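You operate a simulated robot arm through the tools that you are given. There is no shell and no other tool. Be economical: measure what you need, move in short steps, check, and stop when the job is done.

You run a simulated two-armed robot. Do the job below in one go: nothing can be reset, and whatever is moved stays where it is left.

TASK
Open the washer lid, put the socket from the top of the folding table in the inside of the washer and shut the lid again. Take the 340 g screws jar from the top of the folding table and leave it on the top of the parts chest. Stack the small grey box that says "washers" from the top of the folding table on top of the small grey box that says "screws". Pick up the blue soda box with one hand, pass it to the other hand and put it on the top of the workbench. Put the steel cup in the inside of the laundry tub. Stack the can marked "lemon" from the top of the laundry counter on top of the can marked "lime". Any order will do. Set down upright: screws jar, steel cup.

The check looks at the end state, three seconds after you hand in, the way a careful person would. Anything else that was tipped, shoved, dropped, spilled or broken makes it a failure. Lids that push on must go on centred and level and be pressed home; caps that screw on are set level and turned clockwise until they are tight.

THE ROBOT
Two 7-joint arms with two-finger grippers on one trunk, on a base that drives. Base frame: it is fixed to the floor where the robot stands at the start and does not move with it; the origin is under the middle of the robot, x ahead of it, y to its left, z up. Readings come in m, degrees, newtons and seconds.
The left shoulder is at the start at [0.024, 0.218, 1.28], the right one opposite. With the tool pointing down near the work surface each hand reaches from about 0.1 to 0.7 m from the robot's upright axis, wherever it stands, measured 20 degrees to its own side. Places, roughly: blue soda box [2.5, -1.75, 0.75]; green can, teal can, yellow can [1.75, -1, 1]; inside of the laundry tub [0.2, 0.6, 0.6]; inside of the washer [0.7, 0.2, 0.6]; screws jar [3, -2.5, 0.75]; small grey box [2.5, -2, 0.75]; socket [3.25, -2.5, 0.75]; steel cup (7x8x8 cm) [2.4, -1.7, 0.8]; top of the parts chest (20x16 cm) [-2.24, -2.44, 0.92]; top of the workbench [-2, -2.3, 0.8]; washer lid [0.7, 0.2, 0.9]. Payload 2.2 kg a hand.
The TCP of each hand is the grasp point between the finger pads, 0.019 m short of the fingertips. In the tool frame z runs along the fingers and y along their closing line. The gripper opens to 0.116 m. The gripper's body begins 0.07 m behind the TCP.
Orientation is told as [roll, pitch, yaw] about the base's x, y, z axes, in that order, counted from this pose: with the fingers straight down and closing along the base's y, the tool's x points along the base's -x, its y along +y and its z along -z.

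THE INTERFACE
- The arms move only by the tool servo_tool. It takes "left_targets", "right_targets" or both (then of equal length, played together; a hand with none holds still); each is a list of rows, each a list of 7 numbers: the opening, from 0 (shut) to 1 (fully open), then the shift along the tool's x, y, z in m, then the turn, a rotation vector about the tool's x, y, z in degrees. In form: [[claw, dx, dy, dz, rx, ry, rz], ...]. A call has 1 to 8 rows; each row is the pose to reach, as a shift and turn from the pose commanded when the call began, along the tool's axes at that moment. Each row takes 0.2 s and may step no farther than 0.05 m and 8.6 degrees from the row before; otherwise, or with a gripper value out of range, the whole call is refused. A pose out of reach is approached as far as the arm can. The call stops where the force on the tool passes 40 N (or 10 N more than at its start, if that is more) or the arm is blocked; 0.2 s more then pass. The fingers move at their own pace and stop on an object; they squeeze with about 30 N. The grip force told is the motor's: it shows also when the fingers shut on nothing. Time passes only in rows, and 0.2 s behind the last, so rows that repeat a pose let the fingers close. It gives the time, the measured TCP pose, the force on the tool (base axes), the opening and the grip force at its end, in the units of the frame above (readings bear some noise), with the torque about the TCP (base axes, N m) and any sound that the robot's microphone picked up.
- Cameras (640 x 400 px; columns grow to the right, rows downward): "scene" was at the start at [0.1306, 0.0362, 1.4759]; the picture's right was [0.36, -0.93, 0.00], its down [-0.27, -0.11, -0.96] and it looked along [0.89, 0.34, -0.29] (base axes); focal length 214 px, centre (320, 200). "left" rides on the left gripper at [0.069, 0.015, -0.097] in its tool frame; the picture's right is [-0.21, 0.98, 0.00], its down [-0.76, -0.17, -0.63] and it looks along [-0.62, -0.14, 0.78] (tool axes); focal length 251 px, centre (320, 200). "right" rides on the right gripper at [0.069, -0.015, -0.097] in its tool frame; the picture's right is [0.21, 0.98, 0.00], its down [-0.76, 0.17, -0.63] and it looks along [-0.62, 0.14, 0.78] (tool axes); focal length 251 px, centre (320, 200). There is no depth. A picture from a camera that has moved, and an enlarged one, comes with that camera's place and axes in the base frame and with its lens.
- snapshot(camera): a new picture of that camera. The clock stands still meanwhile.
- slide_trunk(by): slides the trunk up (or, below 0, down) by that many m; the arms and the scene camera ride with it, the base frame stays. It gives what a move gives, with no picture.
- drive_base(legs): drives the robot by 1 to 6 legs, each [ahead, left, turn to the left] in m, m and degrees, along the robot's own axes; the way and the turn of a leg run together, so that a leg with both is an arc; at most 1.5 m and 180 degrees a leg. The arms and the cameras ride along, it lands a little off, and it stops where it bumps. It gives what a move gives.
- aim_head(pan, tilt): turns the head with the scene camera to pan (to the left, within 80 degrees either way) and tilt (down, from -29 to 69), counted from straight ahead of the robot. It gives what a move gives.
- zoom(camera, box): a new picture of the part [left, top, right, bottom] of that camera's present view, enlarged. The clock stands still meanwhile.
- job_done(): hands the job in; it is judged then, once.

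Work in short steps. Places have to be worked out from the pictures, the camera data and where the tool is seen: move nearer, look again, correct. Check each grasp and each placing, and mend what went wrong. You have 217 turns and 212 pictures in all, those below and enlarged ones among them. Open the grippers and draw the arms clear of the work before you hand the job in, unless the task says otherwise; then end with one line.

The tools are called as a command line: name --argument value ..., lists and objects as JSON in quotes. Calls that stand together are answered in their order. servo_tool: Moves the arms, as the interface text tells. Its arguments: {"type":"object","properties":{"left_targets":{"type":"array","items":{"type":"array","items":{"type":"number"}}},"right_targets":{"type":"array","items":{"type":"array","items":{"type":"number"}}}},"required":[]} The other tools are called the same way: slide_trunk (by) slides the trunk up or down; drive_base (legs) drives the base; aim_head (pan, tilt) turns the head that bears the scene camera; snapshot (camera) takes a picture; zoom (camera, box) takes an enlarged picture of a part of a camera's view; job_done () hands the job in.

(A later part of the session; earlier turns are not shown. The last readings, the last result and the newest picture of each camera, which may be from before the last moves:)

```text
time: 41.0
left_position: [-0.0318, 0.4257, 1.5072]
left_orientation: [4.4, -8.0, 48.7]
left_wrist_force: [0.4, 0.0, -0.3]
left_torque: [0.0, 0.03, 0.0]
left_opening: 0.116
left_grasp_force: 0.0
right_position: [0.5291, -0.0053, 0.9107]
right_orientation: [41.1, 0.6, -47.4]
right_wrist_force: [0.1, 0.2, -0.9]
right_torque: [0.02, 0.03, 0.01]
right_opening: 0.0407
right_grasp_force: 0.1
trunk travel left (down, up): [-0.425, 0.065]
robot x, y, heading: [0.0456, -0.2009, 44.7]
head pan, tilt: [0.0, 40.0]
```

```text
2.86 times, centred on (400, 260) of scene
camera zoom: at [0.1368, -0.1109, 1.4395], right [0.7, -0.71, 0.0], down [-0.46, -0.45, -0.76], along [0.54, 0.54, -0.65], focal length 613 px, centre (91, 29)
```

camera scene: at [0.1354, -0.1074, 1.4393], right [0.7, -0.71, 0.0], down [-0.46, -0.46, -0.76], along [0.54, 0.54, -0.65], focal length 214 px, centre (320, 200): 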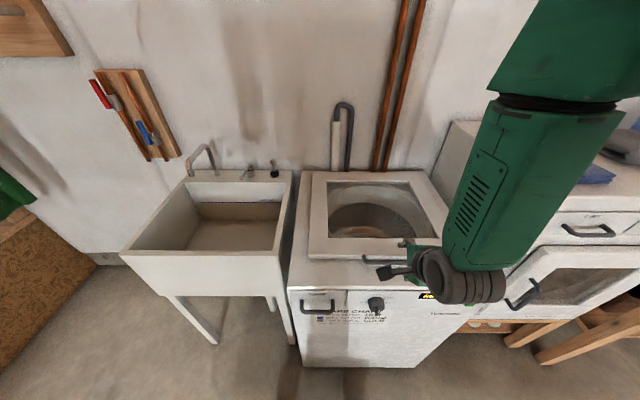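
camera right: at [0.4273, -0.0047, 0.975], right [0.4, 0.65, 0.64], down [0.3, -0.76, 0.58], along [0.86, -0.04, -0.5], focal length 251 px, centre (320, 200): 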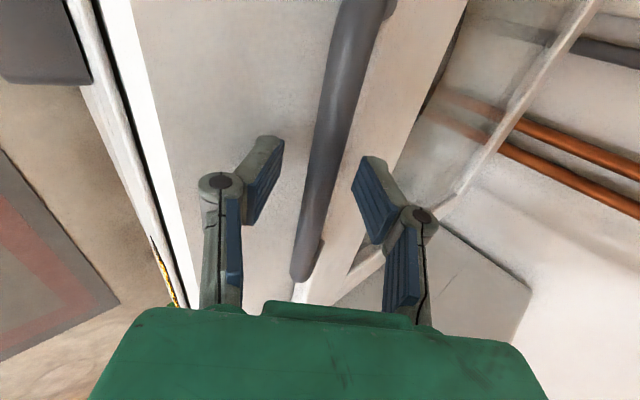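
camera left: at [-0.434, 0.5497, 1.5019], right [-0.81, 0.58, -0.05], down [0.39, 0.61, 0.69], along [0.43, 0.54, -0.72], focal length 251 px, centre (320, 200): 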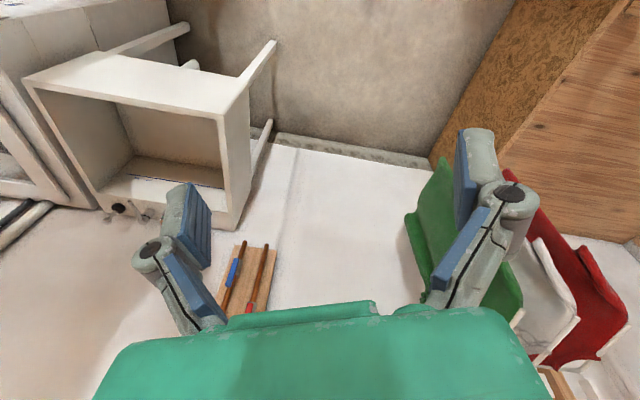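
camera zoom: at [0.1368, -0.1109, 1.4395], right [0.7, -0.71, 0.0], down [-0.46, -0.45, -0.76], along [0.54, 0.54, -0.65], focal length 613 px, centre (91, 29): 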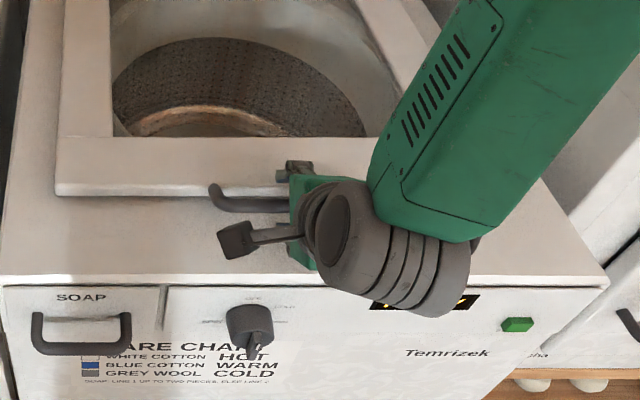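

The apparent width of the bar (22 then 38 px) puts it at about 0.12 m depth, which is already at the grasp point. I close the fingers.

servo_tool --right_targets '[[0, 0, 0.002, 0.005, 0, 0, 0], [0, 0, 0.002, 0.005, 0, 0, 0], [0, 0, 0.002, 0.005, 0, 0, 0]]'

snapshot --camera "right"

```text
time: 41.9
left_position: [-0.0349, 0.4286, 1.5062]
left_orientation: [4.3, -8.1, 48.8]
left_wrist_force: [-1.0, 0.6, -0.8]
left_torque: [-0.01, -0.02, 0.0]
left_opening: 0.1162
left_grasp_force: 0.1
right_position: [0.5309, 0.0009, 0.9082]
right_orientation: [41.0, 0.7, -47.7]
right_wrist_force: [0.9, 1.7, 0.7]
right_torque: [0.0, -0.05, 0.01]
right_opening: 0.0
right_grasp_force: 28.1
trunk travel left (down, up): [-0.425, 0.065]
robot x, y, heading: [0.0447, -0.1987, 44.8]
head pan, tilt: [0.0, 40.0]
```

```text
180 pictures are left
camera right: at [0.4293, 0.0006, 0.9725], right [0.4, 0.65, 0.64], down [0.3, -0.76, 0.58], along [0.86, -0.04, -0.5], focal length 251 px, centre (320, 200)
```

right: 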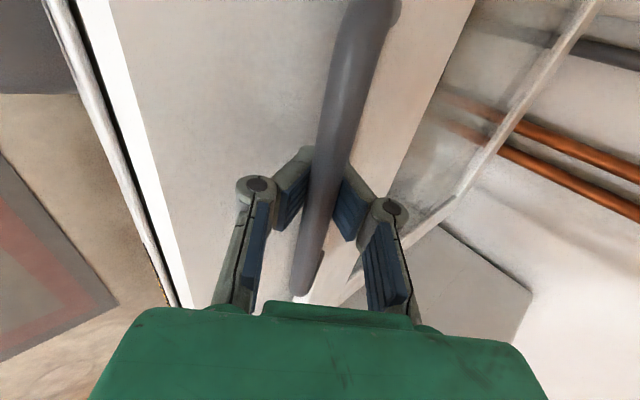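

The fingers closed just beyond the bar, caging it (the bar sits nearer the palm). That hooks it well, so I lift along the lid's arc by about 30 degrees, turning the tool along.

servo_tool --right_targets '[[0, 0, 0.027, -0.0296, 3.3, 0, 0], [0, 0, 0.0564, -0.057, 6.7, 0, 0], [0, 0, 0.0879, -0.0815, 10, 0, 0], [0, 0, 0.1214, -0.1033, 13.3, 0, 0], [0, 0, 0.1567, -0.122, 16.7, 0, 0], [0, 0, 0.1906, -0.1339, 20, 0, 0]]'

snapshot --camera "scene"

snapshot --camera "right"

```text
time: 43.1
left_position: [-0.0286, 0.4387, 1.4908]
left_orientation: [4.2, -5.8, 48.9]
left_wrist_force: [0.4, -0.1, 0.6]
left_torque: [-0.04, 0.06, 0.07]
left_opening: 0.1157
left_grasp_force: 0.1
right_position: [0.5646, 0.0339, 1.1026]
right_orientation: [25.5, 0.2, -47.3]
right_wrist_force: [28.0, 34.5, -20.1]
right_torque: [-1.0, -0.71, 0.56]
right_opening: 0.0059
right_grasp_force: 30.1
trunk travel left (down, up): [-0.425, 0.065]
robot x, y, heading: [0.0441, -0.1997, 44.8]
head pan, tilt: [0.0, 40.0]
stopped in row 6 (right hand): the force on the tool passed its limit at 41 N (the readings are from after the stop); the commanded pose is now the measured one
```

```text
179 pictures are left
camera scene: at [0.143, -0.0918, 1.4376], right [0.7, -0.71, 0.0], down [-0.46, -0.46, -0.76], along [0.54, 0.53, -0.66], focal length 214 px, centre (320, 200)
```

scene: 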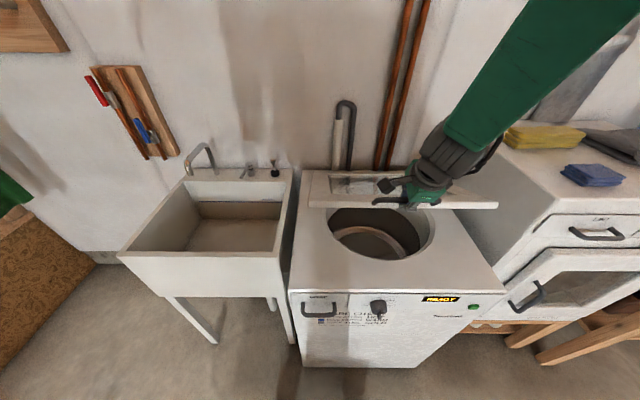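

```text
178 pictures are left
camera right: at [0.4763, 0.0473, 1.1831], right [0.5, 0.75, 0.42], down [0.42, -0.64, 0.64], along [0.75, -0.14, -0.64], focal length 251 px, centre (320, 200)
```

right: 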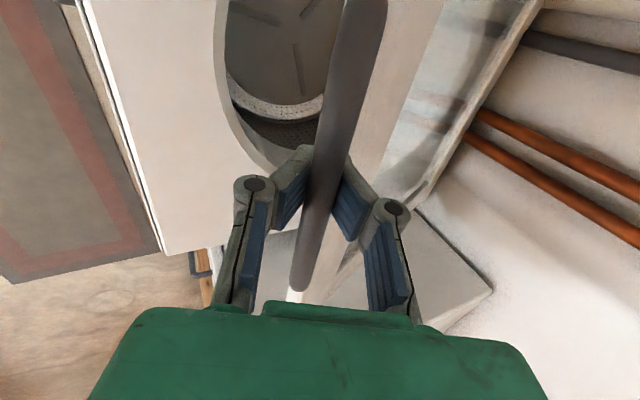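

The lid is up by about 27 degrees; the force says the true arc is tighter (the hinge is nearer). I continue on a smaller arc to about 58 degrees.

servo_tool --right_targets '[[0, 0, 0.0264, -0.0214, 4.5, 0, 0], [0, 0, 0.057, -0.0396, 8.5, 0, 0], [0, 0, 0.089, -0.0549, 12.5, 0, 0], [0, 0, 0.1224, -0.0675, 16.5, 0, 0], [0, 0, 0.1568, -0.077, 20.5, 0, 0], [0, 0, 0.1914, -0.0837, 25.5, 0, 0]]'

snapshot --camera "scene"

snapshot --camera "right"

```text
time: 43.5
left_position: [-0.0269, 0.4336, 1.4829]
left_orientation: [4.6, -4.2, 48.9]
left_wrist_force: [0.4, 0.5, -0.9]
left_torque: [-0.01, -0.03, 0.02]
left_opening: 0.116
left_grasp_force: 0.0
right_position: [0.5765, 0.0417, 1.1415]
right_orientation: [22.2, 1.9, -47.8]
right_wrist_force: [33.4, 44.6, -33.8]
right_torque: [-0.36, -0.31, 0.81]
right_opening: 0.0072
right_grasp_force: 35.1
trunk travel left (down, up): [-0.425, 0.065]
robot x, y, heading: [0.0455, -0.1975, 44.9]
head pan, tilt: [0.0, 40.0]
stopped in row 2 (right hand): the force on the tool passed its limit at 60 N (the readings are from after the stop); the commanded pose is now the measured one
```

```text
177 pictures are left
camera scene: at [0.1472, -0.0891, 1.4372], right [0.71, -0.71, 0.0], down [-0.46, -0.47, -0.75], along [0.54, 0.53, -0.66], focal length 214 px, centre (320, 200)
```

scene: 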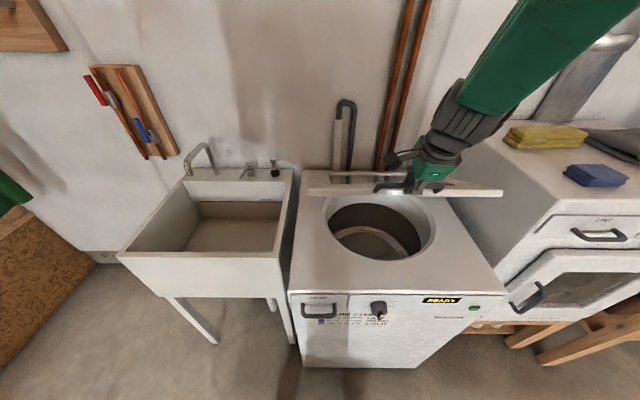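

```text
176 pictures are left
camera right: at [0.4941, 0.0562, 1.227], right [0.53, 0.76, 0.38], down [0.46, -0.63, 0.62], along [0.71, -0.16, -0.69], focal length 251 px, centre (320, 200)
```

right: 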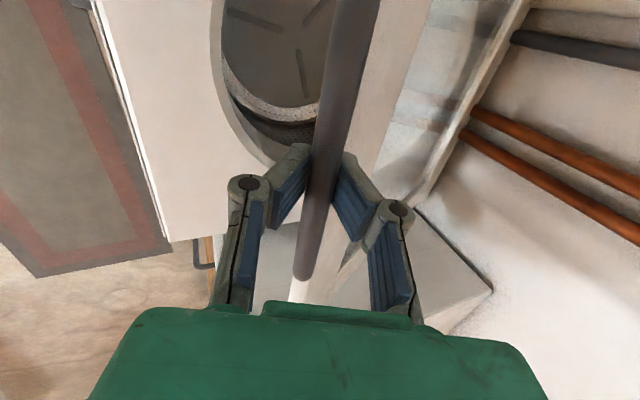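

The lid is edge-on in the view, which puts the hinge near f=0.76 and the arc radius at about 0.40. I go on along that arc to about 63 degrees.

servo_tool --right_targets '[[0, 0, 0.0195, -0.0043, 2.2, 0, 0], [0, 0, 0.0487, -0.0204, 6.2, 0, 0], [0, 0, 0.0792, -0.0339, 10.2, 0, 0], [0, 0, 0.1109, -0.0446, 14.2, 0, 0], [0, 0, 0.1432, -0.0525, 18.2, 0, 0], [0, 0, 0.1762, -0.0576, 22.2, 0, 0]]'

snapshot --camera "scene"

snapshot --camera "right"

```text
time: 44.9
left_position: [-0.0364, 0.4171, 1.4975]
left_orientation: [4.6, -5.9, 48.8]
left_wrist_force: [0.3, -0.2, -0.9]
left_torque: [0.0, 0.02, -0.03]
left_opening: 0.116
left_grasp_force: 0.1
right_position: [0.6812, 0.1156, 1.2635]
right_orientation: [0.1, 2.0, -48.3]
right_wrist_force: [-1.7, -1.2, 3.1]
right_torque: [0.07, 0.02, 0.06]
right_opening: 0.0
right_grasp_force: 27.6
trunk travel left (down, up): [-0.425, 0.065]
robot x, y, heading: [0.0428, -0.2, 44.8]
head pan, tilt: [0.0, 40.0]
```

```text
175 pictures are left
camera scene: at [0.1357, -0.1103, 1.4397], right [0.7, -0.71, 0.0], down [-0.46, -0.45, -0.76], along [0.54, 0.54, -0.64], focal length 214 px, centre (320, 200)
```

scene: 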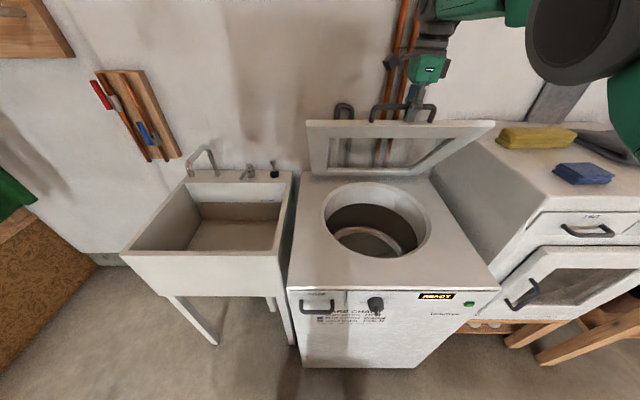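

```text
174 pictures are left
camera right: at [0.6262, 0.154, 1.3632], right [0.59, 0.81, 0.01], down [0.64, -0.47, 0.61], along [0.49, -0.35, -0.8], focal length 251 px, centre (320, 200)
```

right: 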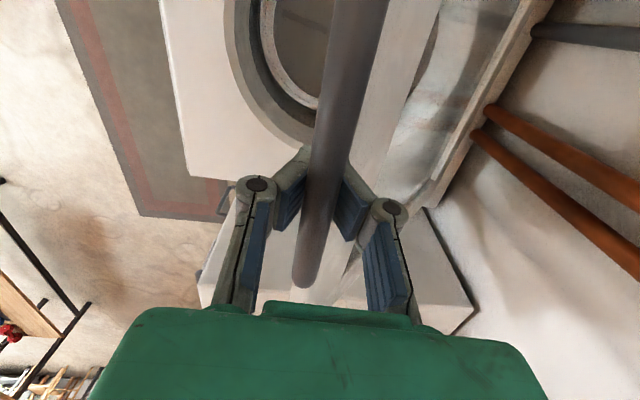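

The lid is at about 63 degrees, with hardly any force. I keep pushing along the arc toward 83 degrees, as far as reach allows.

servo_tool --right_targets '[[0, 0, 0.0455, -0.0124, 3, 0, 0], [0, 0, 0.0767, -0.0242, 7, 0, 0], [0, 0, 0.1082, -0.0333, 12, 0, 0], [0, 0, 0.1406, -0.0396, 17, 0, 0]]'

snapshot --camera "scene"

```text
time: 45.2
left_position: [-0.0414, 0.4205, 1.4944]
left_orientation: [4.5, -5.8, 48.7]
left_wrist_force: [0.7, 0.2, -0.8]
left_torque: [-0.06, 0.06, 0.0]
left_opening: 0.1162
left_grasp_force: 0.0
right_position: [0.6823, 0.1209, 1.2659]
right_orientation: [-2.8, 1.9, -48.8]
right_wrist_force: [-7.1, -10.4, 12.9]
right_torque: [-0.07, 0.08, 0.04]
right_opening: 0.0001
right_grasp_force: 28.5
right hand out of reach, approached as far as the arm can: row 1
trunk travel left (down, up): [-0.425, 0.065]
robot x, y, heading: [0.0447, -0.1973, 44.8]
head pan, tilt: [0.0, 40.0]
stopped in row 1 (right hand): the force on the tool passed its limit at 73 N (the readings are from after the stop); the commanded pose is now the measured one
```

```text
173 pictures are left
camera scene: at [0.1331, -0.1079, 1.4397], right [0.7, -0.71, 0.0], down [-0.46, -0.46, -0.76], along [0.54, 0.54, -0.64], focal length 214 px, centre (320, 200)
```

scene: 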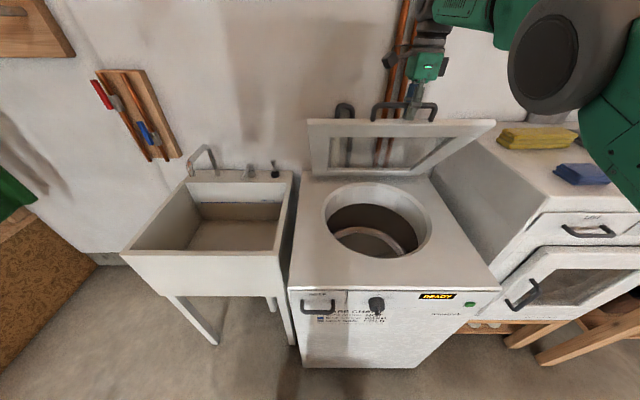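

The push was aimed too much at the hinge; refitting all points puts the hinge near f=0.79, u=0.925 with a radius of 0.43. Reach ends here, so I raise the hand slightly and bring the base forward a little to carry the lid on.

servo_tool --right_targets '[[0, 0, 0.0, -0.012, 3, 0, 0], [0, 0, 0.005, -0.02, 6, 0, 0]]'

drive_base --legs '[[0.03, 0, 0]]'

servo_tool --right_targets '[[0, 0, 0.008, -0.012, 3, 0, 0]]'

drive_base --legs '[[0.025, 0, 0]]'

snapshot --camera "scene"

```text
time: 45.8
left_position: [-0.0347, 0.4303, 1.4854]
left_orientation: [4.5, -4.6, 48.9]
left_wrist_force: [0.5, 0.3, -0.3]
left_torque: [0.02, 0.01, -0.01]
left_opening: 0.1156
left_grasp_force: 0.1
right_position: [0.6811, 0.1171, 1.2718]
right_orientation: [-9.5, 1.9, -48.8]
right_wrist_force: [7.3, 18.0, -25.0]
right_torque: [0.15, 0.56, 0.34]
right_opening: 0.006
right_grasp_force: 28.5
right hand out of reach, approached as far as the arm can: row 1, 2
trunk travel left (down, up): [-0.425, 0.065]
robot x, y, heading: [0.0434, -0.1976, 44.8]
head pan, tilt: [0.0, 40.0]
```

```text
time: 46.7
left_position: [-0.0156, 0.4387, 1.4946]
left_orientation: [4.8, -5.5, 48.7]
left_wrist_force: [0.4, 0.1, 0.3]
left_torque: [0.01, 0.01, -0.02]
left_opening: 0.1161
left_grasp_force: 0.1
right_position: [0.7011, 0.1239, 1.2811]
right_orientation: [-8.9, 2.0, -49.0]
right_wrist_force: [0.6, -0.2, 0.6]
right_torque: [0.0, 0.04, -0.02]
right_opening: 0.0
right_grasp_force: 28.5
trunk travel left (down, up): [-0.425, 0.065]
robot x, y, heading: [0.0635, -0.1752, 45.0]
head pan, tilt: [0.0, 40.0]
```

```text
time: 47.1
left_position: [-0.0159, 0.4472, 1.4843]
left_orientation: [4.7, -4.3, 48.8]
left_wrist_force: [0.2, 0.0, -0.7]
left_torque: [0.0, -0.01, -0.03]
left_opening: 0.116
left_grasp_force: 0.0
right_position: [0.6996, 0.1202, 1.2836]
right_orientation: [-12.0, 1.9, -48.9]
right_wrist_force: [8.5, 14.0, -19.4]
right_torque: [-0.05, 0.34, 0.25]
right_opening: 0.0001
right_grasp_force: 28.1
right hand out of reach, approached as far as the arm can: row 1
trunk travel left (down, up): [-0.425, 0.065]
robot x, y, heading: [0.064, -0.1803, 44.9]
head pan, tilt: [0.0, 40.0]
```

```text
time: 47.9
left_position: [-0.0023, 0.4539, 1.4909]
left_orientation: [4.8, -5.2, 48.8]
left_wrist_force: [-0.4, 0.1, 0.6]
left_torque: [0.02, -0.01, 0.01]
left_opening: 0.1159
left_grasp_force: 0.0
right_position: [0.7124, 0.1287, 1.2896]
right_orientation: [-11.8, 2.0, -49.0]
right_wrist_force: [-0.1, 0.4, 0.0]
right_torque: [0.01, -0.03, 0.01]
right_opening: 0.0
right_grasp_force: 28.8
trunk travel left (down, up): [-0.425, 0.065]
robot x, y, heading: [0.0813, -0.1604, 44.7]
head pan, tilt: [0.0, 40.0]
```

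```text
172 pictures are left
camera scene: at [0.175, -0.0709, 1.4396], right [0.7, -0.71, 0.0], down [-0.46, -0.45, -0.76], along [0.54, 0.54, -0.65], focal length 214 px, centre (320, 200)
```

scene: 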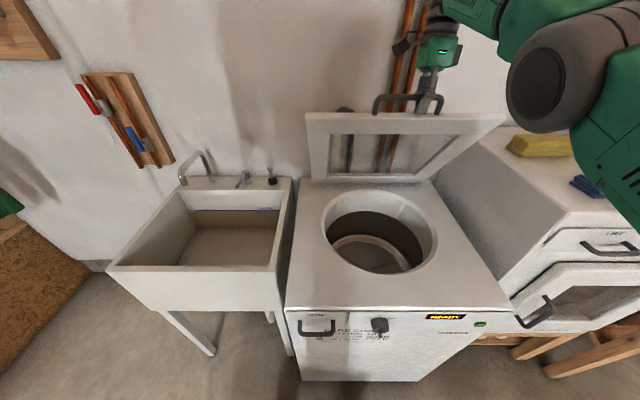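

The force is now nil, so the lid seems to hold itself at about 63 degrees. I open the fingers a little and withdraw along them, watching whether it stays.

servo_tool --right_targets '[[0.3, 0, 0, 0, 0, 0, 0], [0.3, 0, 0, -0.01, 0, 0, 0], [0.3, 0, 0, -0.04, 0, 0, 0], [0.3, 0, 0, -0.08, 0, 0, 0]]'

snapshot --camera "scene"

snapshot --camera "right"

```text
time: 48.9
left_position: [-0.0014, 0.4566, 1.4858]
left_orientation: [4.7, -4.4, 48.8]
left_wrist_force: [-0.3, 0.7, -0.1]
left_torque: [-0.03, -0.01, -0.01]
left_opening: 0.116
left_grasp_force: 0.0
right_position: [0.7138, 0.1226, 1.3092]
right_orientation: [-11.7, 1.8, -49.1]
right_wrist_force: [2.2, 3.6, -6.6]
right_torque: [-0.05, 0.12, 0.05]
right_opening: 0.0378
right_grasp_force: 2.1
right hand out of reach, approached as far as the arm can: row 2, 3, 4
trunk travel left (down, up): [-0.425, 0.065]
robot x, y, heading: [0.0831, -0.1571, 44.9]
head pan, tilt: [0.0, 40.0]
```

```text
171 pictures are left
camera scene: at [0.177, -0.0677, 1.4391], right [0.7, -0.71, 0.0], down [-0.46, -0.46, -0.76], along [0.54, 0.54, -0.65], focal length 214 px, centre (320, 200)
```

scene: 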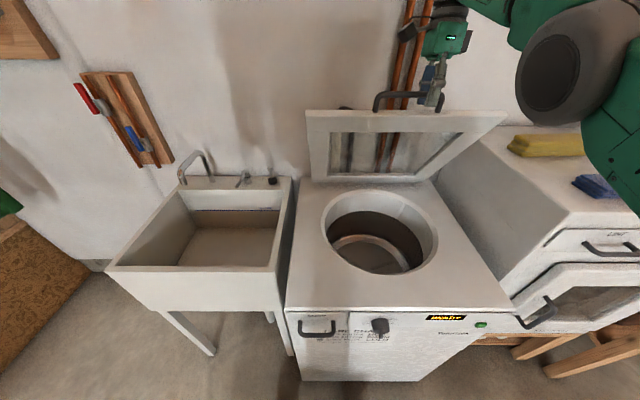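

```text
170 pictures are left
camera right: at [0.6727, 0.1761, 1.4099], right [0.58, 0.79, -0.19], down [0.73, -0.39, 0.56], along [0.37, -0.46, -0.81], focal length 251 px, centre (320, 200)
```

right: 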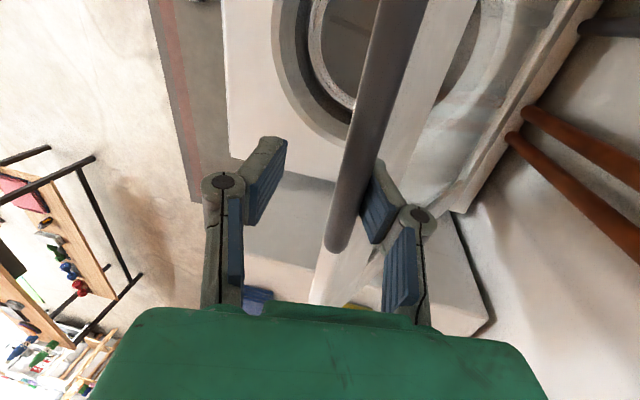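

The lid stays by itself. The arm is at its reach limit for pulling up, so I raise the trunk to lift the fingers off the bar.

slide_trunk --by 0.06

snapshot --camera "right"

```text
time: 49.9
left_position: [-0.0027, 0.4576, 1.5477]
left_orientation: [4.5, -4.7, 48.7]
left_wrist_force: [-0.3, 0.8, 0.7]
left_torque: [0.01, -0.01, -0.01]
left_opening: 0.1159
left_grasp_force: 0.0
right_position: [0.7116, 0.1222, 1.3681]
right_orientation: [-11.7, 1.8, -49.1]
right_wrist_force: [1.1, 0.9, -0.6]
right_torque: [-0.02, 0.03, -0.01]
right_opening: 0.0349
right_grasp_force: 0.1
trunk travel left (down, up): [-0.485, 0.005]
robot x, y, heading: [0.0806, -0.1633, 45.0]
head pan, tilt: [0.0, 40.0]
```

```text
169 pictures are left
camera right: at [0.6708, 0.1761, 1.4681], right [0.58, 0.79, -0.19], down [0.73, -0.39, 0.56], along [0.37, -0.46, -0.81], focal length 251 px, centre (320, 200)
```

right: 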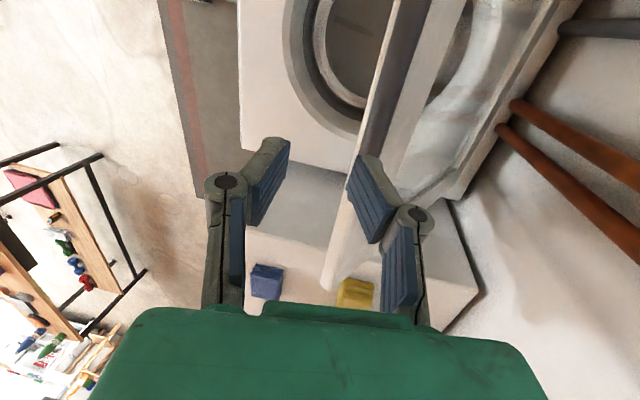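

The bar is free. I draw the right hand back toward the body and level it.

servo_tool --right_targets '[[0.5, 0, -0.04, -0.01, -3, 0, 0], [0.5, 0, -0.08, -0.02, -6, 0, 0], [0.5, 0, -0.12, -0.02, -9, 0, 0], [0.5, 0, -0.16, -0.02, -11, 0, 0], [0.5, 0, -0.2, -0.02, -11, 0, 0]]'

snapshot --camera "scene"

```text
time: 51.1
left_position: [-0.0079, 0.4502, 1.5516]
left_orientation: [4.7, -5.3, 48.8]
left_wrist_force: [-0.9, -0.7, 0.1]
left_torque: [0.06, -0.03, -0.02]
left_opening: 0.1158
left_grasp_force: 0.0
right_position: [0.5647, -0.0121, 1.4319]
right_orientation: [-0.4, 1.9, -48.9]
right_wrist_force: [-0.5, -1.3, 0.8]
right_torque: [0.02, 0.0, -0.02]
right_opening: 0.0582
right_grasp_force: 0.0
trunk travel left (down, up): [-0.485, 0.005]
robot x, y, heading: [0.0822, -0.1634, 45.0]
head pan, tilt: [0.0, 40.0]
```

```text
168 pictures are left
camera scene: at [0.17, -0.075, 1.5001], right [0.7, -0.71, 0.0], down [-0.46, -0.45, -0.77], along [0.55, 0.54, -0.64], focal length 214 px, centre (320, 200)
```

scene: 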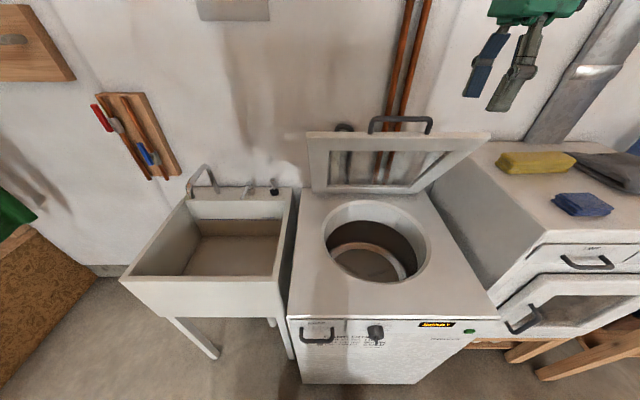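

The lid holds at roughly 65 degrees. I back off a little and strafe right along the wall toward the counter.

drive_base --legs '[[-0.15, 0, 0], [0, -0.9, 0], [0, -0.9, 0]]'

aim_head --pan 0 --tilt 30

snapshot --camera "scene"

```text
time: 61.1
left_position: [1.158, -0.9194, 1.5445]
left_orientation: [4.3, -4.5, 49.1]
left_wrist_force: [-0.1, 0.8, -0.5]
left_torque: [-0.01, 0.03, -0.01]
left_opening: 0.1159
left_grasp_force: 0.0
right_position: [1.7294, -1.3781, 1.4312]
right_orientation: [-0.6, 1.6, -48.7]
right_wrist_force: [-0.6, 0.5, 0.4]
right_torque: [-0.05, -0.01, 0.01]
right_opening: 0.0581
right_grasp_force: 0.1
trunk travel left (down, up): [-0.485, 0.005]
robot x, y, heading: [1.251, -1.5407, 45.0]
head pan, tilt: [0.0, 40.0]
```

```text
time: 61.9
left_position: [1.1563, -0.9202, 1.5439]
left_orientation: [4.5, -4.3, 49.1]
left_wrist_force: [0.0, 0.0, -0.7]
left_torque: [0.01, 0.01, 0.0]
left_opening: 0.116
left_grasp_force: 0.2
right_position: [1.7266, -1.3802, 1.4323]
right_orientation: [-0.4, 1.6, -48.5]
right_wrist_force: [-0.5, -0.3, -0.1]
right_torque: [-0.03, -0.05, 0.01]
right_opening: 0.058
right_grasp_force: 0.0
trunk travel left (down, up): [-0.485, 0.005]
robot x, y, heading: [1.2512, -1.5388, 44.5]
head pan, tilt: [0.0, 30.0]
```

```text
167 pictures are left
camera scene: at [1.3365, -1.4359, 1.5148], right [0.71, -0.71, 0.01], down [-0.35, -0.36, -0.86], along [0.61, 0.61, -0.5], focal length 214 px, centre (320, 200)
```

scene: 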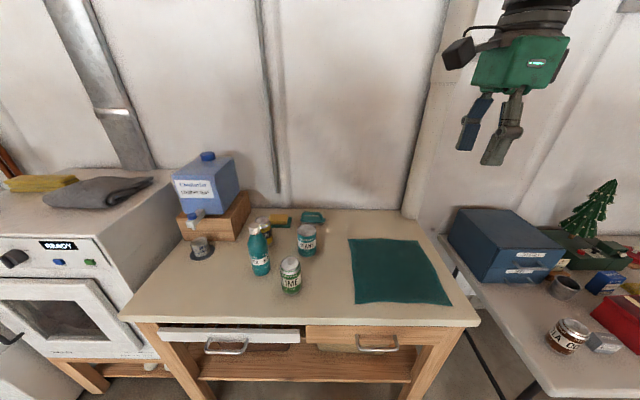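

The counter with the cans is ahead. I zoom in to read the labels.

zoom --camera "scene" --box '[170, 170, 350, 310]'

zoom --camera "scene" --box '[440, 170, 640, 400]'

```text
2.86 times, centred on (260, 240) of scene
camera zoom: at [1.3365, -1.4359, 1.5148], right [0.71, -0.71, 0.01], down [-0.35, -0.36, -0.86], along [0.61, 0.61, -0.5], focal length 613 px, centre (491, 86)
```

zoom: 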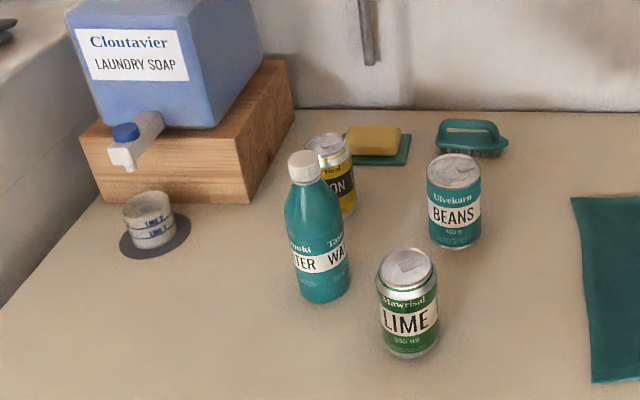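

```text
1.74 times, centred on (540, 285) of scene
camera zoom: at [1.3365, -1.4359, 1.5148], right [0.71, -0.71, 0.01], down [-0.35, -0.36, -0.86], along [0.61, 0.61, -0.5], focal length 373 px, centre (-63, 52)
```

zoom: 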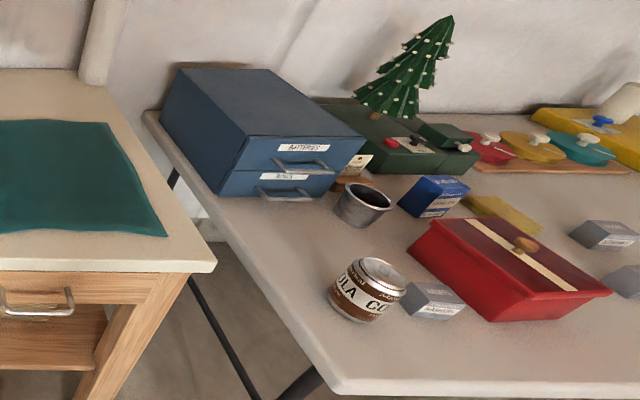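

LEMON is the yellow can behind the teal bottle, at about f=0.65, r=1.73 (f along the way I face, r to the right); LIME is at f=0.43, r=1.87. I move the base forward to about 0.36 m from the counter and bring the left hand, levelled, toward the lemon can from above.

drive_base --legs '[[0.14, 0, 0]]'

servo_tool --left_targets '[[0.9, -0.033, -0.032, 0.013, 0.6, 0.6, 0.5], [0.9, -0.066, -0.064, 0.026, 1.2, 1.2, 1], [0.9, -0.099, -0.096, 0.039, 1.8, 1.8, 1.5], [0.9, -0.132, -0.128, 0.052, 2.4, 2.4, 2], [0.9, -0.165, -0.16, 0.065, 3, 3, 2.5], [0.9, -0.198, -0.192, 0.078, 3.6, 3.5, 3], [0.9, -0.231, -0.224, 0.091, 4.2, 4, 3.5], [0.9, -0.264, -0.256, 0.104, 4.5, 4.3, 4]]'

snapshot --camera "left"

snapshot --camera "scene"

```text
time: 63.2
left_position: [1.2716, -0.8388, 1.55]
left_orientation: [5.2, -4.3, 49.1]
left_wrist_force: [0.0, -0.9, 0.8]
left_torque: [0.0, 0.02, 0.01]
left_opening: 0.1159
left_grasp_force: 0.1
right_position: [1.8402, -1.2993, 1.4291]
right_orientation: [-0.3, 2.5, -48.7]
right_wrist_force: [-0.3, 0.0, -0.6]
right_torque: [0.03, 0.0, -0.01]
right_opening: 0.0579
right_grasp_force: 0.1
trunk travel left (down, up): [-0.485, 0.005]
robot x, y, heading: [1.3541, -1.4433, 44.9]
head pan, tilt: [0.0, 30.0]
```

```text
time: 65.0
left_position: [1.6236, -0.7865, 1.4361]
left_orientation: [0.5, 0.7, 45.5]
left_wrist_force: [1.1, 0.5, -1.4]
left_torque: [-0.03, 0.03, 0.02]
left_opening: 0.1047
left_grasp_force: 0.0
left hand out of reach, approached as far as the arm can: row 8
right_position: [1.84, -1.289, 1.4275]
right_orientation: [-0.7, 2.2, -48.6]
right_wrist_force: [-0.5, 0.1, -0.3]
right_torque: [-0.03, 0.01, 0.04]
right_opening: 0.0581
right_grasp_force: 0.0
trunk travel left (down, up): [-0.485, 0.005]
robot x, y, heading: [1.3499, -1.4387, 45.3]
head pan, tilt: [0.0, 30.0]
```

```text
164 pictures are left
camera left: at [1.5672, -0.8243, 1.5342], right [-0.55, 0.84, 0.01], down [0.66, 0.42, 0.62], along [0.52, 0.35, -0.78], focal length 251 px, centre (320, 200)
```

left: 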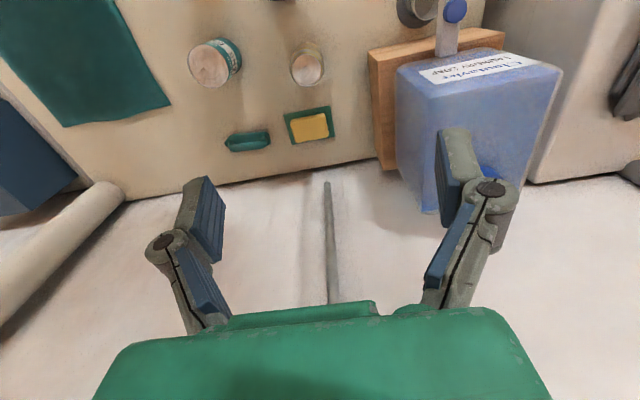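

```text
163 pictures are left
camera scene: at [1.4397, -1.3278, 1.514], right [0.71, -0.7, 0.01], down [-0.35, -0.37, -0.86], along [0.61, 0.61, -0.51], focal length 214 px, centre (320, 200)
```

scene: 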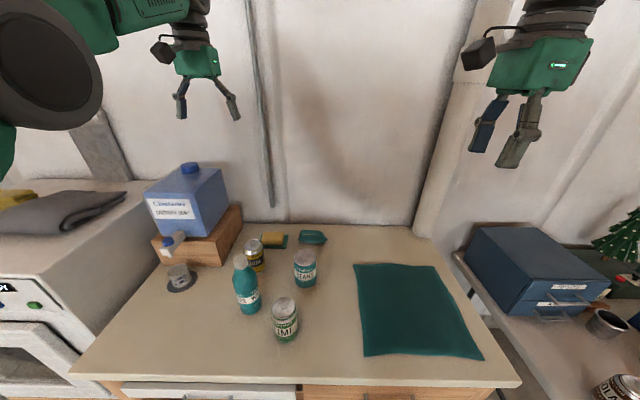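

Both views put the lemon can top at about f=0.613, r=1.735, z=1.03 and the bottle at f=0.46, so there is room. I centre above the can and come down partway.

servo_tool --left_targets '[[0.9, -0.006, -0.01, 0.045, 0, 0, 0], [0.9, -0.012, -0.02, 0.09, 0, 0, 0], [0.9, -0.018, -0.03, 0.135, 0, 0, 0], [0.9, -0.02, -0.03, 0.18, 0, 0, 0], [0.9, -0.02, -0.03, 0.225, 0, 0, 0], [0.9, -0.02, -0.03, 0.27, 0, 0, 0]]'

snapshot --camera "left"

snapshot --camera "scene"

```text
time: 66.4
left_position: [1.6691, -0.8101, 1.1718]
left_orientation: [1.5, 0.2, 45.2]
left_wrist_force: [0.8, 0.1, 0.4]
left_torque: [-0.01, 0.04, 0.03]
left_opening: 0.1043
left_grasp_force: 0.1
right_position: [1.8547, -1.3093, 1.4259]
right_orientation: [-0.6, 3.1, -48.7]
right_wrist_force: [0.2, 0.2, 0.3]
right_torque: [0.03, 0.08, 0.01]
right_opening: 0.0582
right_grasp_force: 0.1
trunk travel left (down, up): [-0.485, 0.005]
robot x, y, heading: [1.3515, -1.4442, 45.1]
head pan, tilt: [0.0, 30.0]
```

```text
162 pictures are left
camera left: at [1.6117, -0.8497, 1.2705], right [-0.54, 0.84, 0.02], down [0.66, 0.41, 0.62], along [0.51, 0.36, -0.78], focal length 251 px, centre (320, 200)
```

left: 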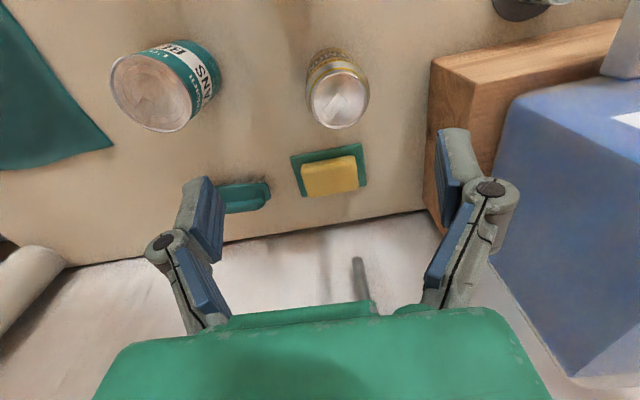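

```text
161 pictures are left
camera scene: at [1.463, -1.3566, 1.5144], right [0.71, -0.71, -0.01], down [-0.36, -0.35, -0.86], along [0.61, 0.61, -0.51], focal length 214 px, centre (320, 200)
```

scene: 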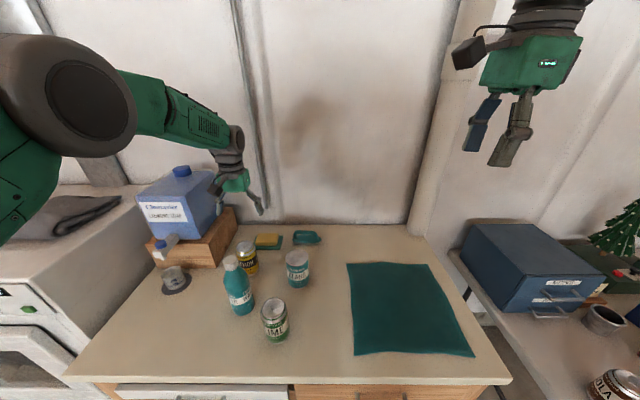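

Triangulated, the lemon top centre is (1.659, -0.785, 1.014). I shift 2 cm left and a touch forward, then descend to the grip height.

servo_tool --left_targets '[[0.9, -0.005, 0.01, 0.02, 0.7, 0, 0], [0.9, -0.011, 0.02, 0.04, 1.5, 0, 0], [0.9, -0.011, 0.02, 0.08, 1.5, 0, 0], [0.9, -0.011, 0.02, 0.12, 1.5, 0, 0]]'

snapshot --camera "left"

```text
time: 67.4
left_position: [1.6569, -0.7861, 1.0515]
left_orientation: [-0.1, 0.1, 45.3]
left_wrist_force: [0.2, -0.1, 1.0]
left_torque: [0.01, 0.04, -0.02]
left_opening: 0.1043
left_grasp_force: 0.2
right_position: [1.8523, -1.3057, 1.4266]
right_orientation: [-0.6, 3.0, -48.7]
right_wrist_force: [1.2, -0.4, -0.3]
right_torque: [0.01, 0.0, 0.0]
right_opening: 0.058
right_grasp_force: 0.0
trunk travel left (down, up): [-0.485, 0.005]
robot x, y, heading: [1.3534, -1.4461, 44.9]
head pan, tilt: [0.0, 30.0]
```

```text
160 pictures are left
camera left: at [1.5977, -0.8231, 1.1478], right [-0.54, 0.84, 0.0], down [0.65, 0.42, 0.63], along [0.53, 0.34, -0.78], focal length 251 px, centre (320, 200)
```

left: 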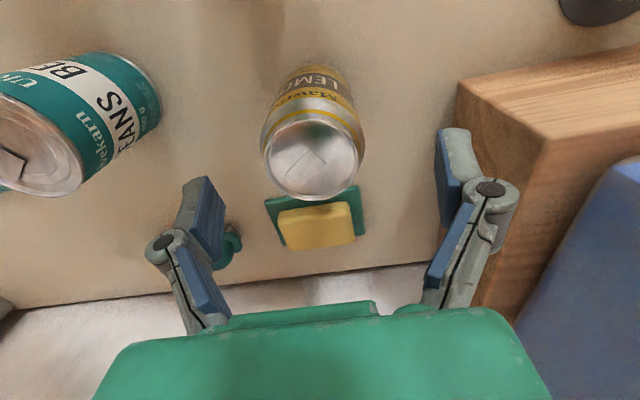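

The can is nearly centred; a small forward correction, then down to the grip height and close.

servo_tool --left_targets '[[0.9, -0.012, -0.005, 0.03, 0, 0, 0], [0.9, -0.012, -0.005, 0.06, 0, 0, 0], [0.9, -0.012, -0.005, 0.085, 0, 0, 0]]'

snapshot --camera "left"

```text
time: 68.2
left_position: [1.6738, -0.7811, 0.9682]
left_orientation: [-0.1, 0.2, 45.1]
left_wrist_force: [0.4, -0.5, 0.7]
left_torque: [0.0, 0.06, -0.02]
left_opening: 0.1044
left_grasp_force: 0.0
right_position: [1.8543, -1.3107, 1.427]
right_orientation: [-0.6, 3.2, -48.7]
right_wrist_force: [-0.6, -0.1, -1.1]
right_torque: [0.04, 0.02, 0.01]
right_opening: 0.0581
right_grasp_force: 0.0
trunk travel left (down, up): [-0.485, 0.005]
robot x, y, heading: [1.3557, -1.4419, 45.2]
head pan, tilt: [0.0, 30.0]
```

```text
159 pictures are left
camera left: at [1.6132, -0.8187, 1.0647], right [-0.54, 0.84, 0.0], down [0.65, 0.42, 0.63], along [0.53, 0.34, -0.78], focal length 251 px, centre (320, 200)
```

left: 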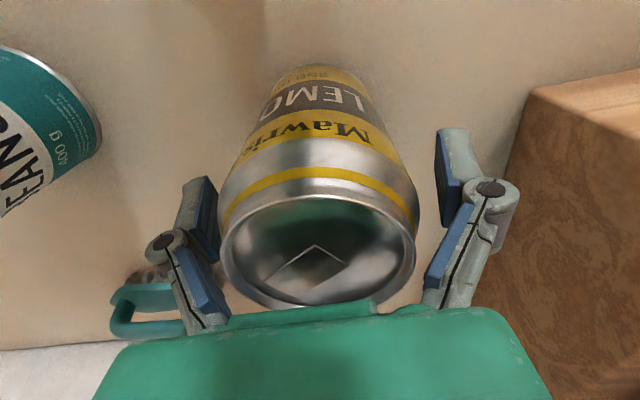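

The can is well between the pads; I close and lift slightly.

servo_tool --left_targets '[[0.3, 0, 0, 0, 0, 0, 0], [0.3, 0, 0, 0, 0, 0, 0], [0.3, 0, 0, -0.03, 0, 0, 0], [0.3, 0, 0, -0.07, 0, 0, 0], [0.3, 0, 0, -0.12, 0, 0, 0], [0.3, 0, 0, -0.17, 0, 0, 0]]'

snapshot --camera "left"

snapshot --camera "scene"

```text
time: 69.6
left_position: [1.6629, -0.7706, 1.1355]
left_orientation: [-0.6, 0.4, 45.3]
left_wrist_force: [-0.3, 0.2, -3.4]
left_torque: [0.02, -0.04, -0.03]
left_opening: 0.0643
left_grasp_force: 29.8
right_position: [1.8437, -1.2983, 1.4299]
right_orientation: [-0.5, 2.6, -48.6]
right_wrist_force: [-0.6, 0.4, 0.9]
right_torque: [0.01, -0.01, 0.0]
right_opening: 0.0579
right_grasp_force: 0.0
trunk travel left (down, up): [-0.485, 0.005]
robot x, y, heading: [1.3528, -1.4435, 45.1]
head pan, tilt: [0.0, 30.0]
```

```text
158 pictures are left
camera left: at [1.6028, -0.8079, 1.2322], right [-0.54, 0.84, -0.01], down [0.65, 0.43, 0.63], along [0.53, 0.33, -0.78], focal length 251 px, centre (320, 200)
```

left: 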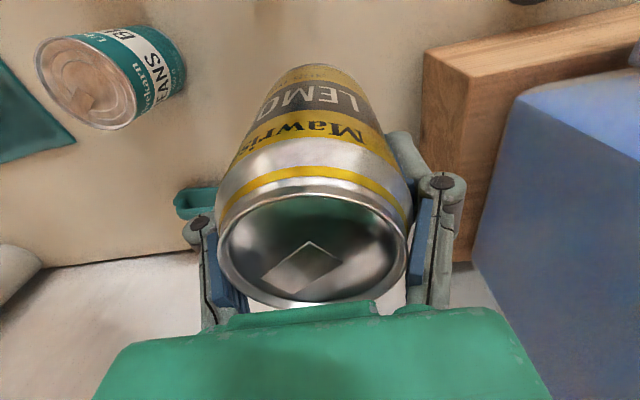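

```text
157 pictures are left
camera scene: at [1.4469, -1.3426, 1.5146], right [0.71, -0.71, 0.0], down [-0.35, -0.36, -0.86], along [0.61, 0.61, -0.5], focal length 214 px, centre (320, 200)
```

scene: 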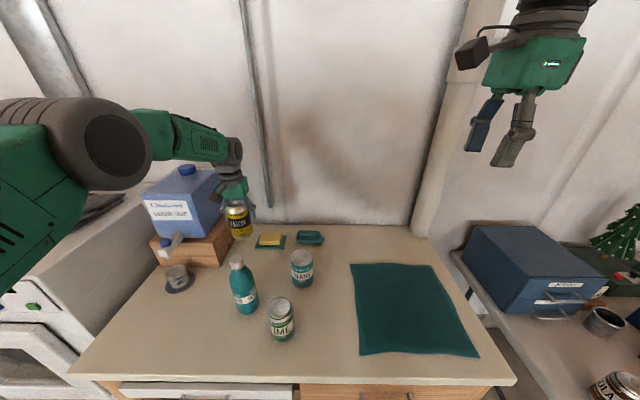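

LEMON is gripped (opening 0.064); its bottom is about 0.068 below the grasp point. LIME's top is at (1.611, -1.035, 1.015) from two views. I lift over the bottle and move above the lime can.

servo_tool --left_targets '[[0.3, 0, 0, -0.05, 0, 0, 0], [0.3, 0, 0, -0.1, 0, 0, 0], [0.3, 0.037, -0.025, -0.12, 0, 0, 0], [0.3, 0.074, -0.05, -0.12, 0, 0, 0], [0.3, 0.111, -0.075, -0.12, 0, 0, 0], [0.3, 0.148, -0.1, -0.12, 0, 0, 0], [0.3, 0.185, -0.125, -0.12, 0, 0, 0], [0.3, 0.223, -0.151, -0.12, 0, 0, 0]]'

snapshot --camera "left"

snapshot --camera "scene"

```text
time: 71.4
left_position: [1.6129, -1.04, 1.2596]
left_orientation: [-0.3, 0.1, 45.3]
left_wrist_force: [-0.1, -0.5, -3.3]
left_torque: [0.02, -0.01, 0.0]
left_opening: 0.0645
left_grasp_force: 29.9
right_position: [1.8448, -1.304, 1.4297]
right_orientation: [-0.4, 2.9, -48.6]
right_wrist_force: [0.6, -0.8, 0.3]
right_torque: [0.03, 0.01, 0.01]
right_opening: 0.0578
right_grasp_force: 0.0
trunk travel left (down, up): [-0.485, 0.005]
robot x, y, heading: [1.3504, -1.4427, 45.0]
head pan, tilt: [0.0, 30.0]
```

```text
156 pictures are left
camera left: at [1.5528, -1.077, 1.3566], right [-0.54, 0.84, -0.01], down [0.65, 0.43, 0.63], along [0.53, 0.34, -0.78], focal length 251 px, centre (320, 200)
```

left: 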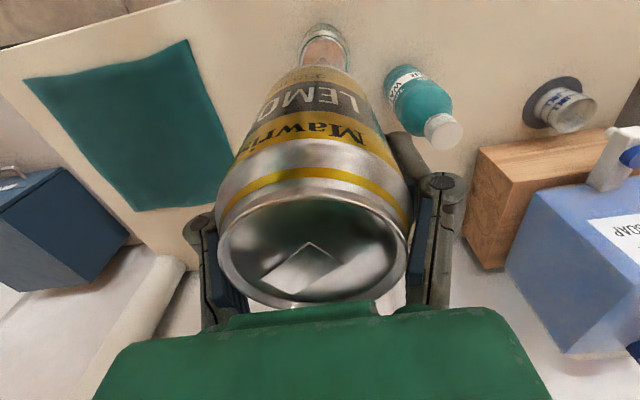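

```text
155 pictures are left
camera scene: at [1.4481, -1.3498, 1.515], right [0.71, -0.71, 0.0], down [-0.35, -0.35, -0.87], along [0.61, 0.61, -0.5], focal length 214 px, centre (320, 200)
```

scene: 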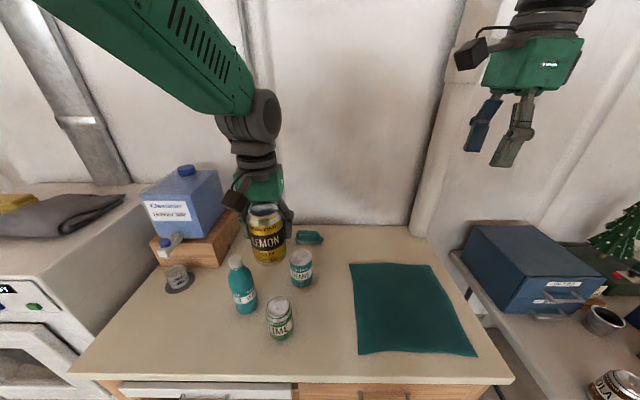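

From the wrist view the lime can sits about 6 mm to the left of the axis. I correct and descend to just above it.

servo_tool --left_targets '[[0.3, -0.003, 0.006, 0.04, 0, 0, 0], [0.3, -0.003, 0.006, 0.08, 0, 0, 0], [0.3, -0.003, 0.006, 0.12, 0, 0, 0], [0.3, -0.003, 0.006, 0.15, 0, 0, 0]]'

zoom --camera "left" --box '[220, 0, 420, 125]'

zoom --camera "scene" --box '[200, 180, 380, 350]'

```text
time: 72.4
left_position: [1.6136, -1.0308, 1.1063]
left_orientation: [-0.5, 0.4, 45.3]
left_wrist_force: [0.6, 0.0, -4.3]
left_torque: [-0.02, 0.01, 0.01]
left_opening: 0.0642
left_grasp_force: 30.2
right_position: [1.8473, -1.3008, 1.4275]
right_orientation: [-0.6, 2.7, -48.7]
right_wrist_force: [-0.1, 0.6, -0.2]
right_torque: [-0.04, 0.03, -0.01]
right_opening: 0.058
right_grasp_force: 0.1
trunk travel left (down, up): [-0.485, 0.005]
robot x, y, heading: [1.3535, -1.4408, 45.2]
head pan, tilt: [0.0, 30.0]
```

```text
3.20 times, centred on (320, 62) of left
camera zoom: at [1.554, -1.068, 1.2045], right [-0.54, 0.84, -0.01], down [0.65, 0.43, 0.63], along [0.53, 0.34, -0.78], focal length 805 px, centre (320, 640)
```

zoom: 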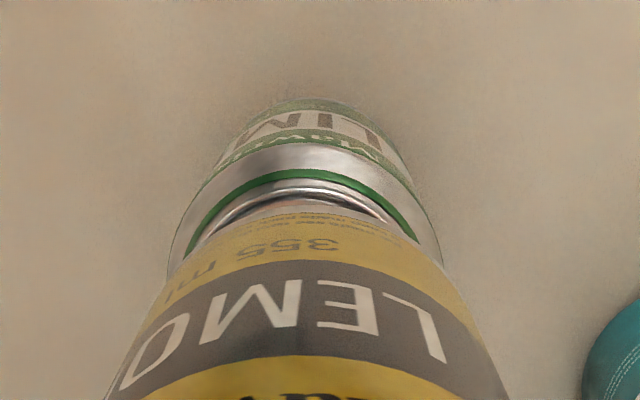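

```text
2.35 times, centred on (290, 265) of scene
camera zoom: at [1.4506, -1.3454, 1.5145], right [0.71, -0.71, 0.0], down [-0.36, -0.36, -0.86], along [0.61, 0.61, -0.5], focal length 505 px, centre (391, 47)
```

zoom: 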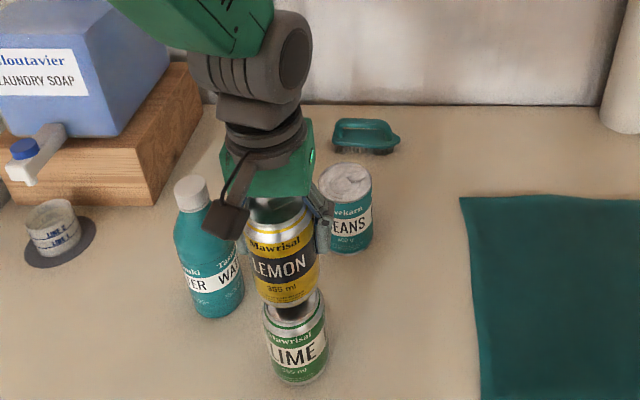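

Alignment is within about 5 mm in both views. I shift 3 mm and lower gently.

servo_tool --left_targets '[[0.3, 0.004, -0.003, 0.008, 0, 0, 0], [0.3, 0.004, -0.003, 0.014, 0, 0, 0], [0.3, 0.004, -0.003, 0.018, 0, 0, 0]]'

zoom --camera "scene" --box '[240, 240, 330, 350]'

```text
time: 73.2
left_position: [1.6098, -1.0374, 1.0911]
left_orientation: [-0.3, 0.0, 45.3]
left_wrist_force: [1.6, 3.4, 4.1]
left_torque: [0.38, 0.08, -0.07]
left_opening: 0.0641
left_grasp_force: 30.3
right_position: [1.8447, -1.303, 1.4287]
right_orientation: [-0.4, 2.7, -48.7]
right_wrist_force: [0.0, 1.0, 0.4]
right_torque: [0.03, -0.01, 0.0]
right_opening: 0.0579
right_grasp_force: 0.1
trunk travel left (down, up): [-0.485, 0.005]
robot x, y, heading: [1.3531, -1.4394, 45.0]
head pan, tilt: [0.0, 30.0]
```

```text
3.64 times, centred on (285, 295) of scene
camera zoom: at [1.4475, -1.3482, 1.5151], right [0.71, -0.71, 0.0], down [-0.35, -0.35, -0.86], along [0.61, 0.61, -0.5], focal length 780 px, centre (447, -146)
```

zoom: 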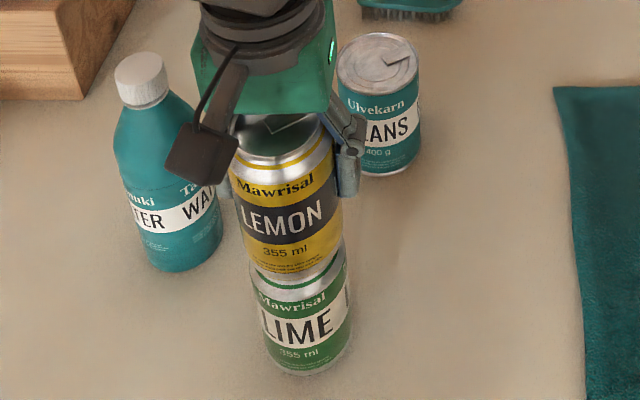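

Contact at z=1.091. I press a couple of mm more and see whether it seats.

servo_tool --left_targets '[[0.3, 0, 0, 0.003, 0, 0, 0], [0.3, 0, 0, 0.003, 0, 0, 0]]'

zoom --camera "left" --box '[200, 0, 440, 150]'

```text
time: 73.9
left_position: [1.6125, -1.0375, 1.0927]
left_orientation: [-0.5, -0.1, 45.4]
left_wrist_force: [-5.4, -3.6, 20.1]
left_torque: [-0.36, 0.95, 0.08]
left_opening: 0.0644
left_grasp_force: 30.6
right_position: [1.8444, -1.3034, 1.4286]
right_orientation: [-0.5, 2.9, -48.7]
right_wrist_force: [0.1, 0.1, -0.4]
right_torque: [-0.04, -0.02, -0.01]
right_opening: 0.0582
right_grasp_force: 0.0
trunk travel left (down, up): [-0.485, 0.005]
robot x, y, heading: [1.3515, -1.4393, 45.0]
head pan, tilt: [0.0, 30.0]
stopped in row 2 (left hand): the force on the tool passed its limit at 43 N (the readings are from after the stop); the commanded pose is now the measured one
```

```text
2.67 times, centred on (320, 75) of left
camera zoom: at [1.551, -1.0753, 1.1878], right [-0.55, 0.84, -0.01], down [0.64, 0.42, 0.64], along [0.54, 0.34, -0.77], focal length 670 px, centre (320, 533)
```

zoom: 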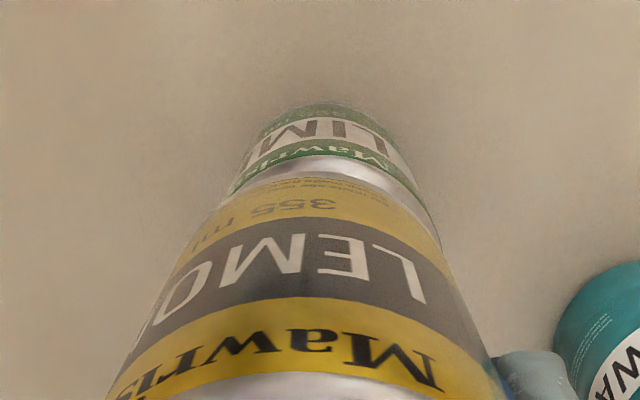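

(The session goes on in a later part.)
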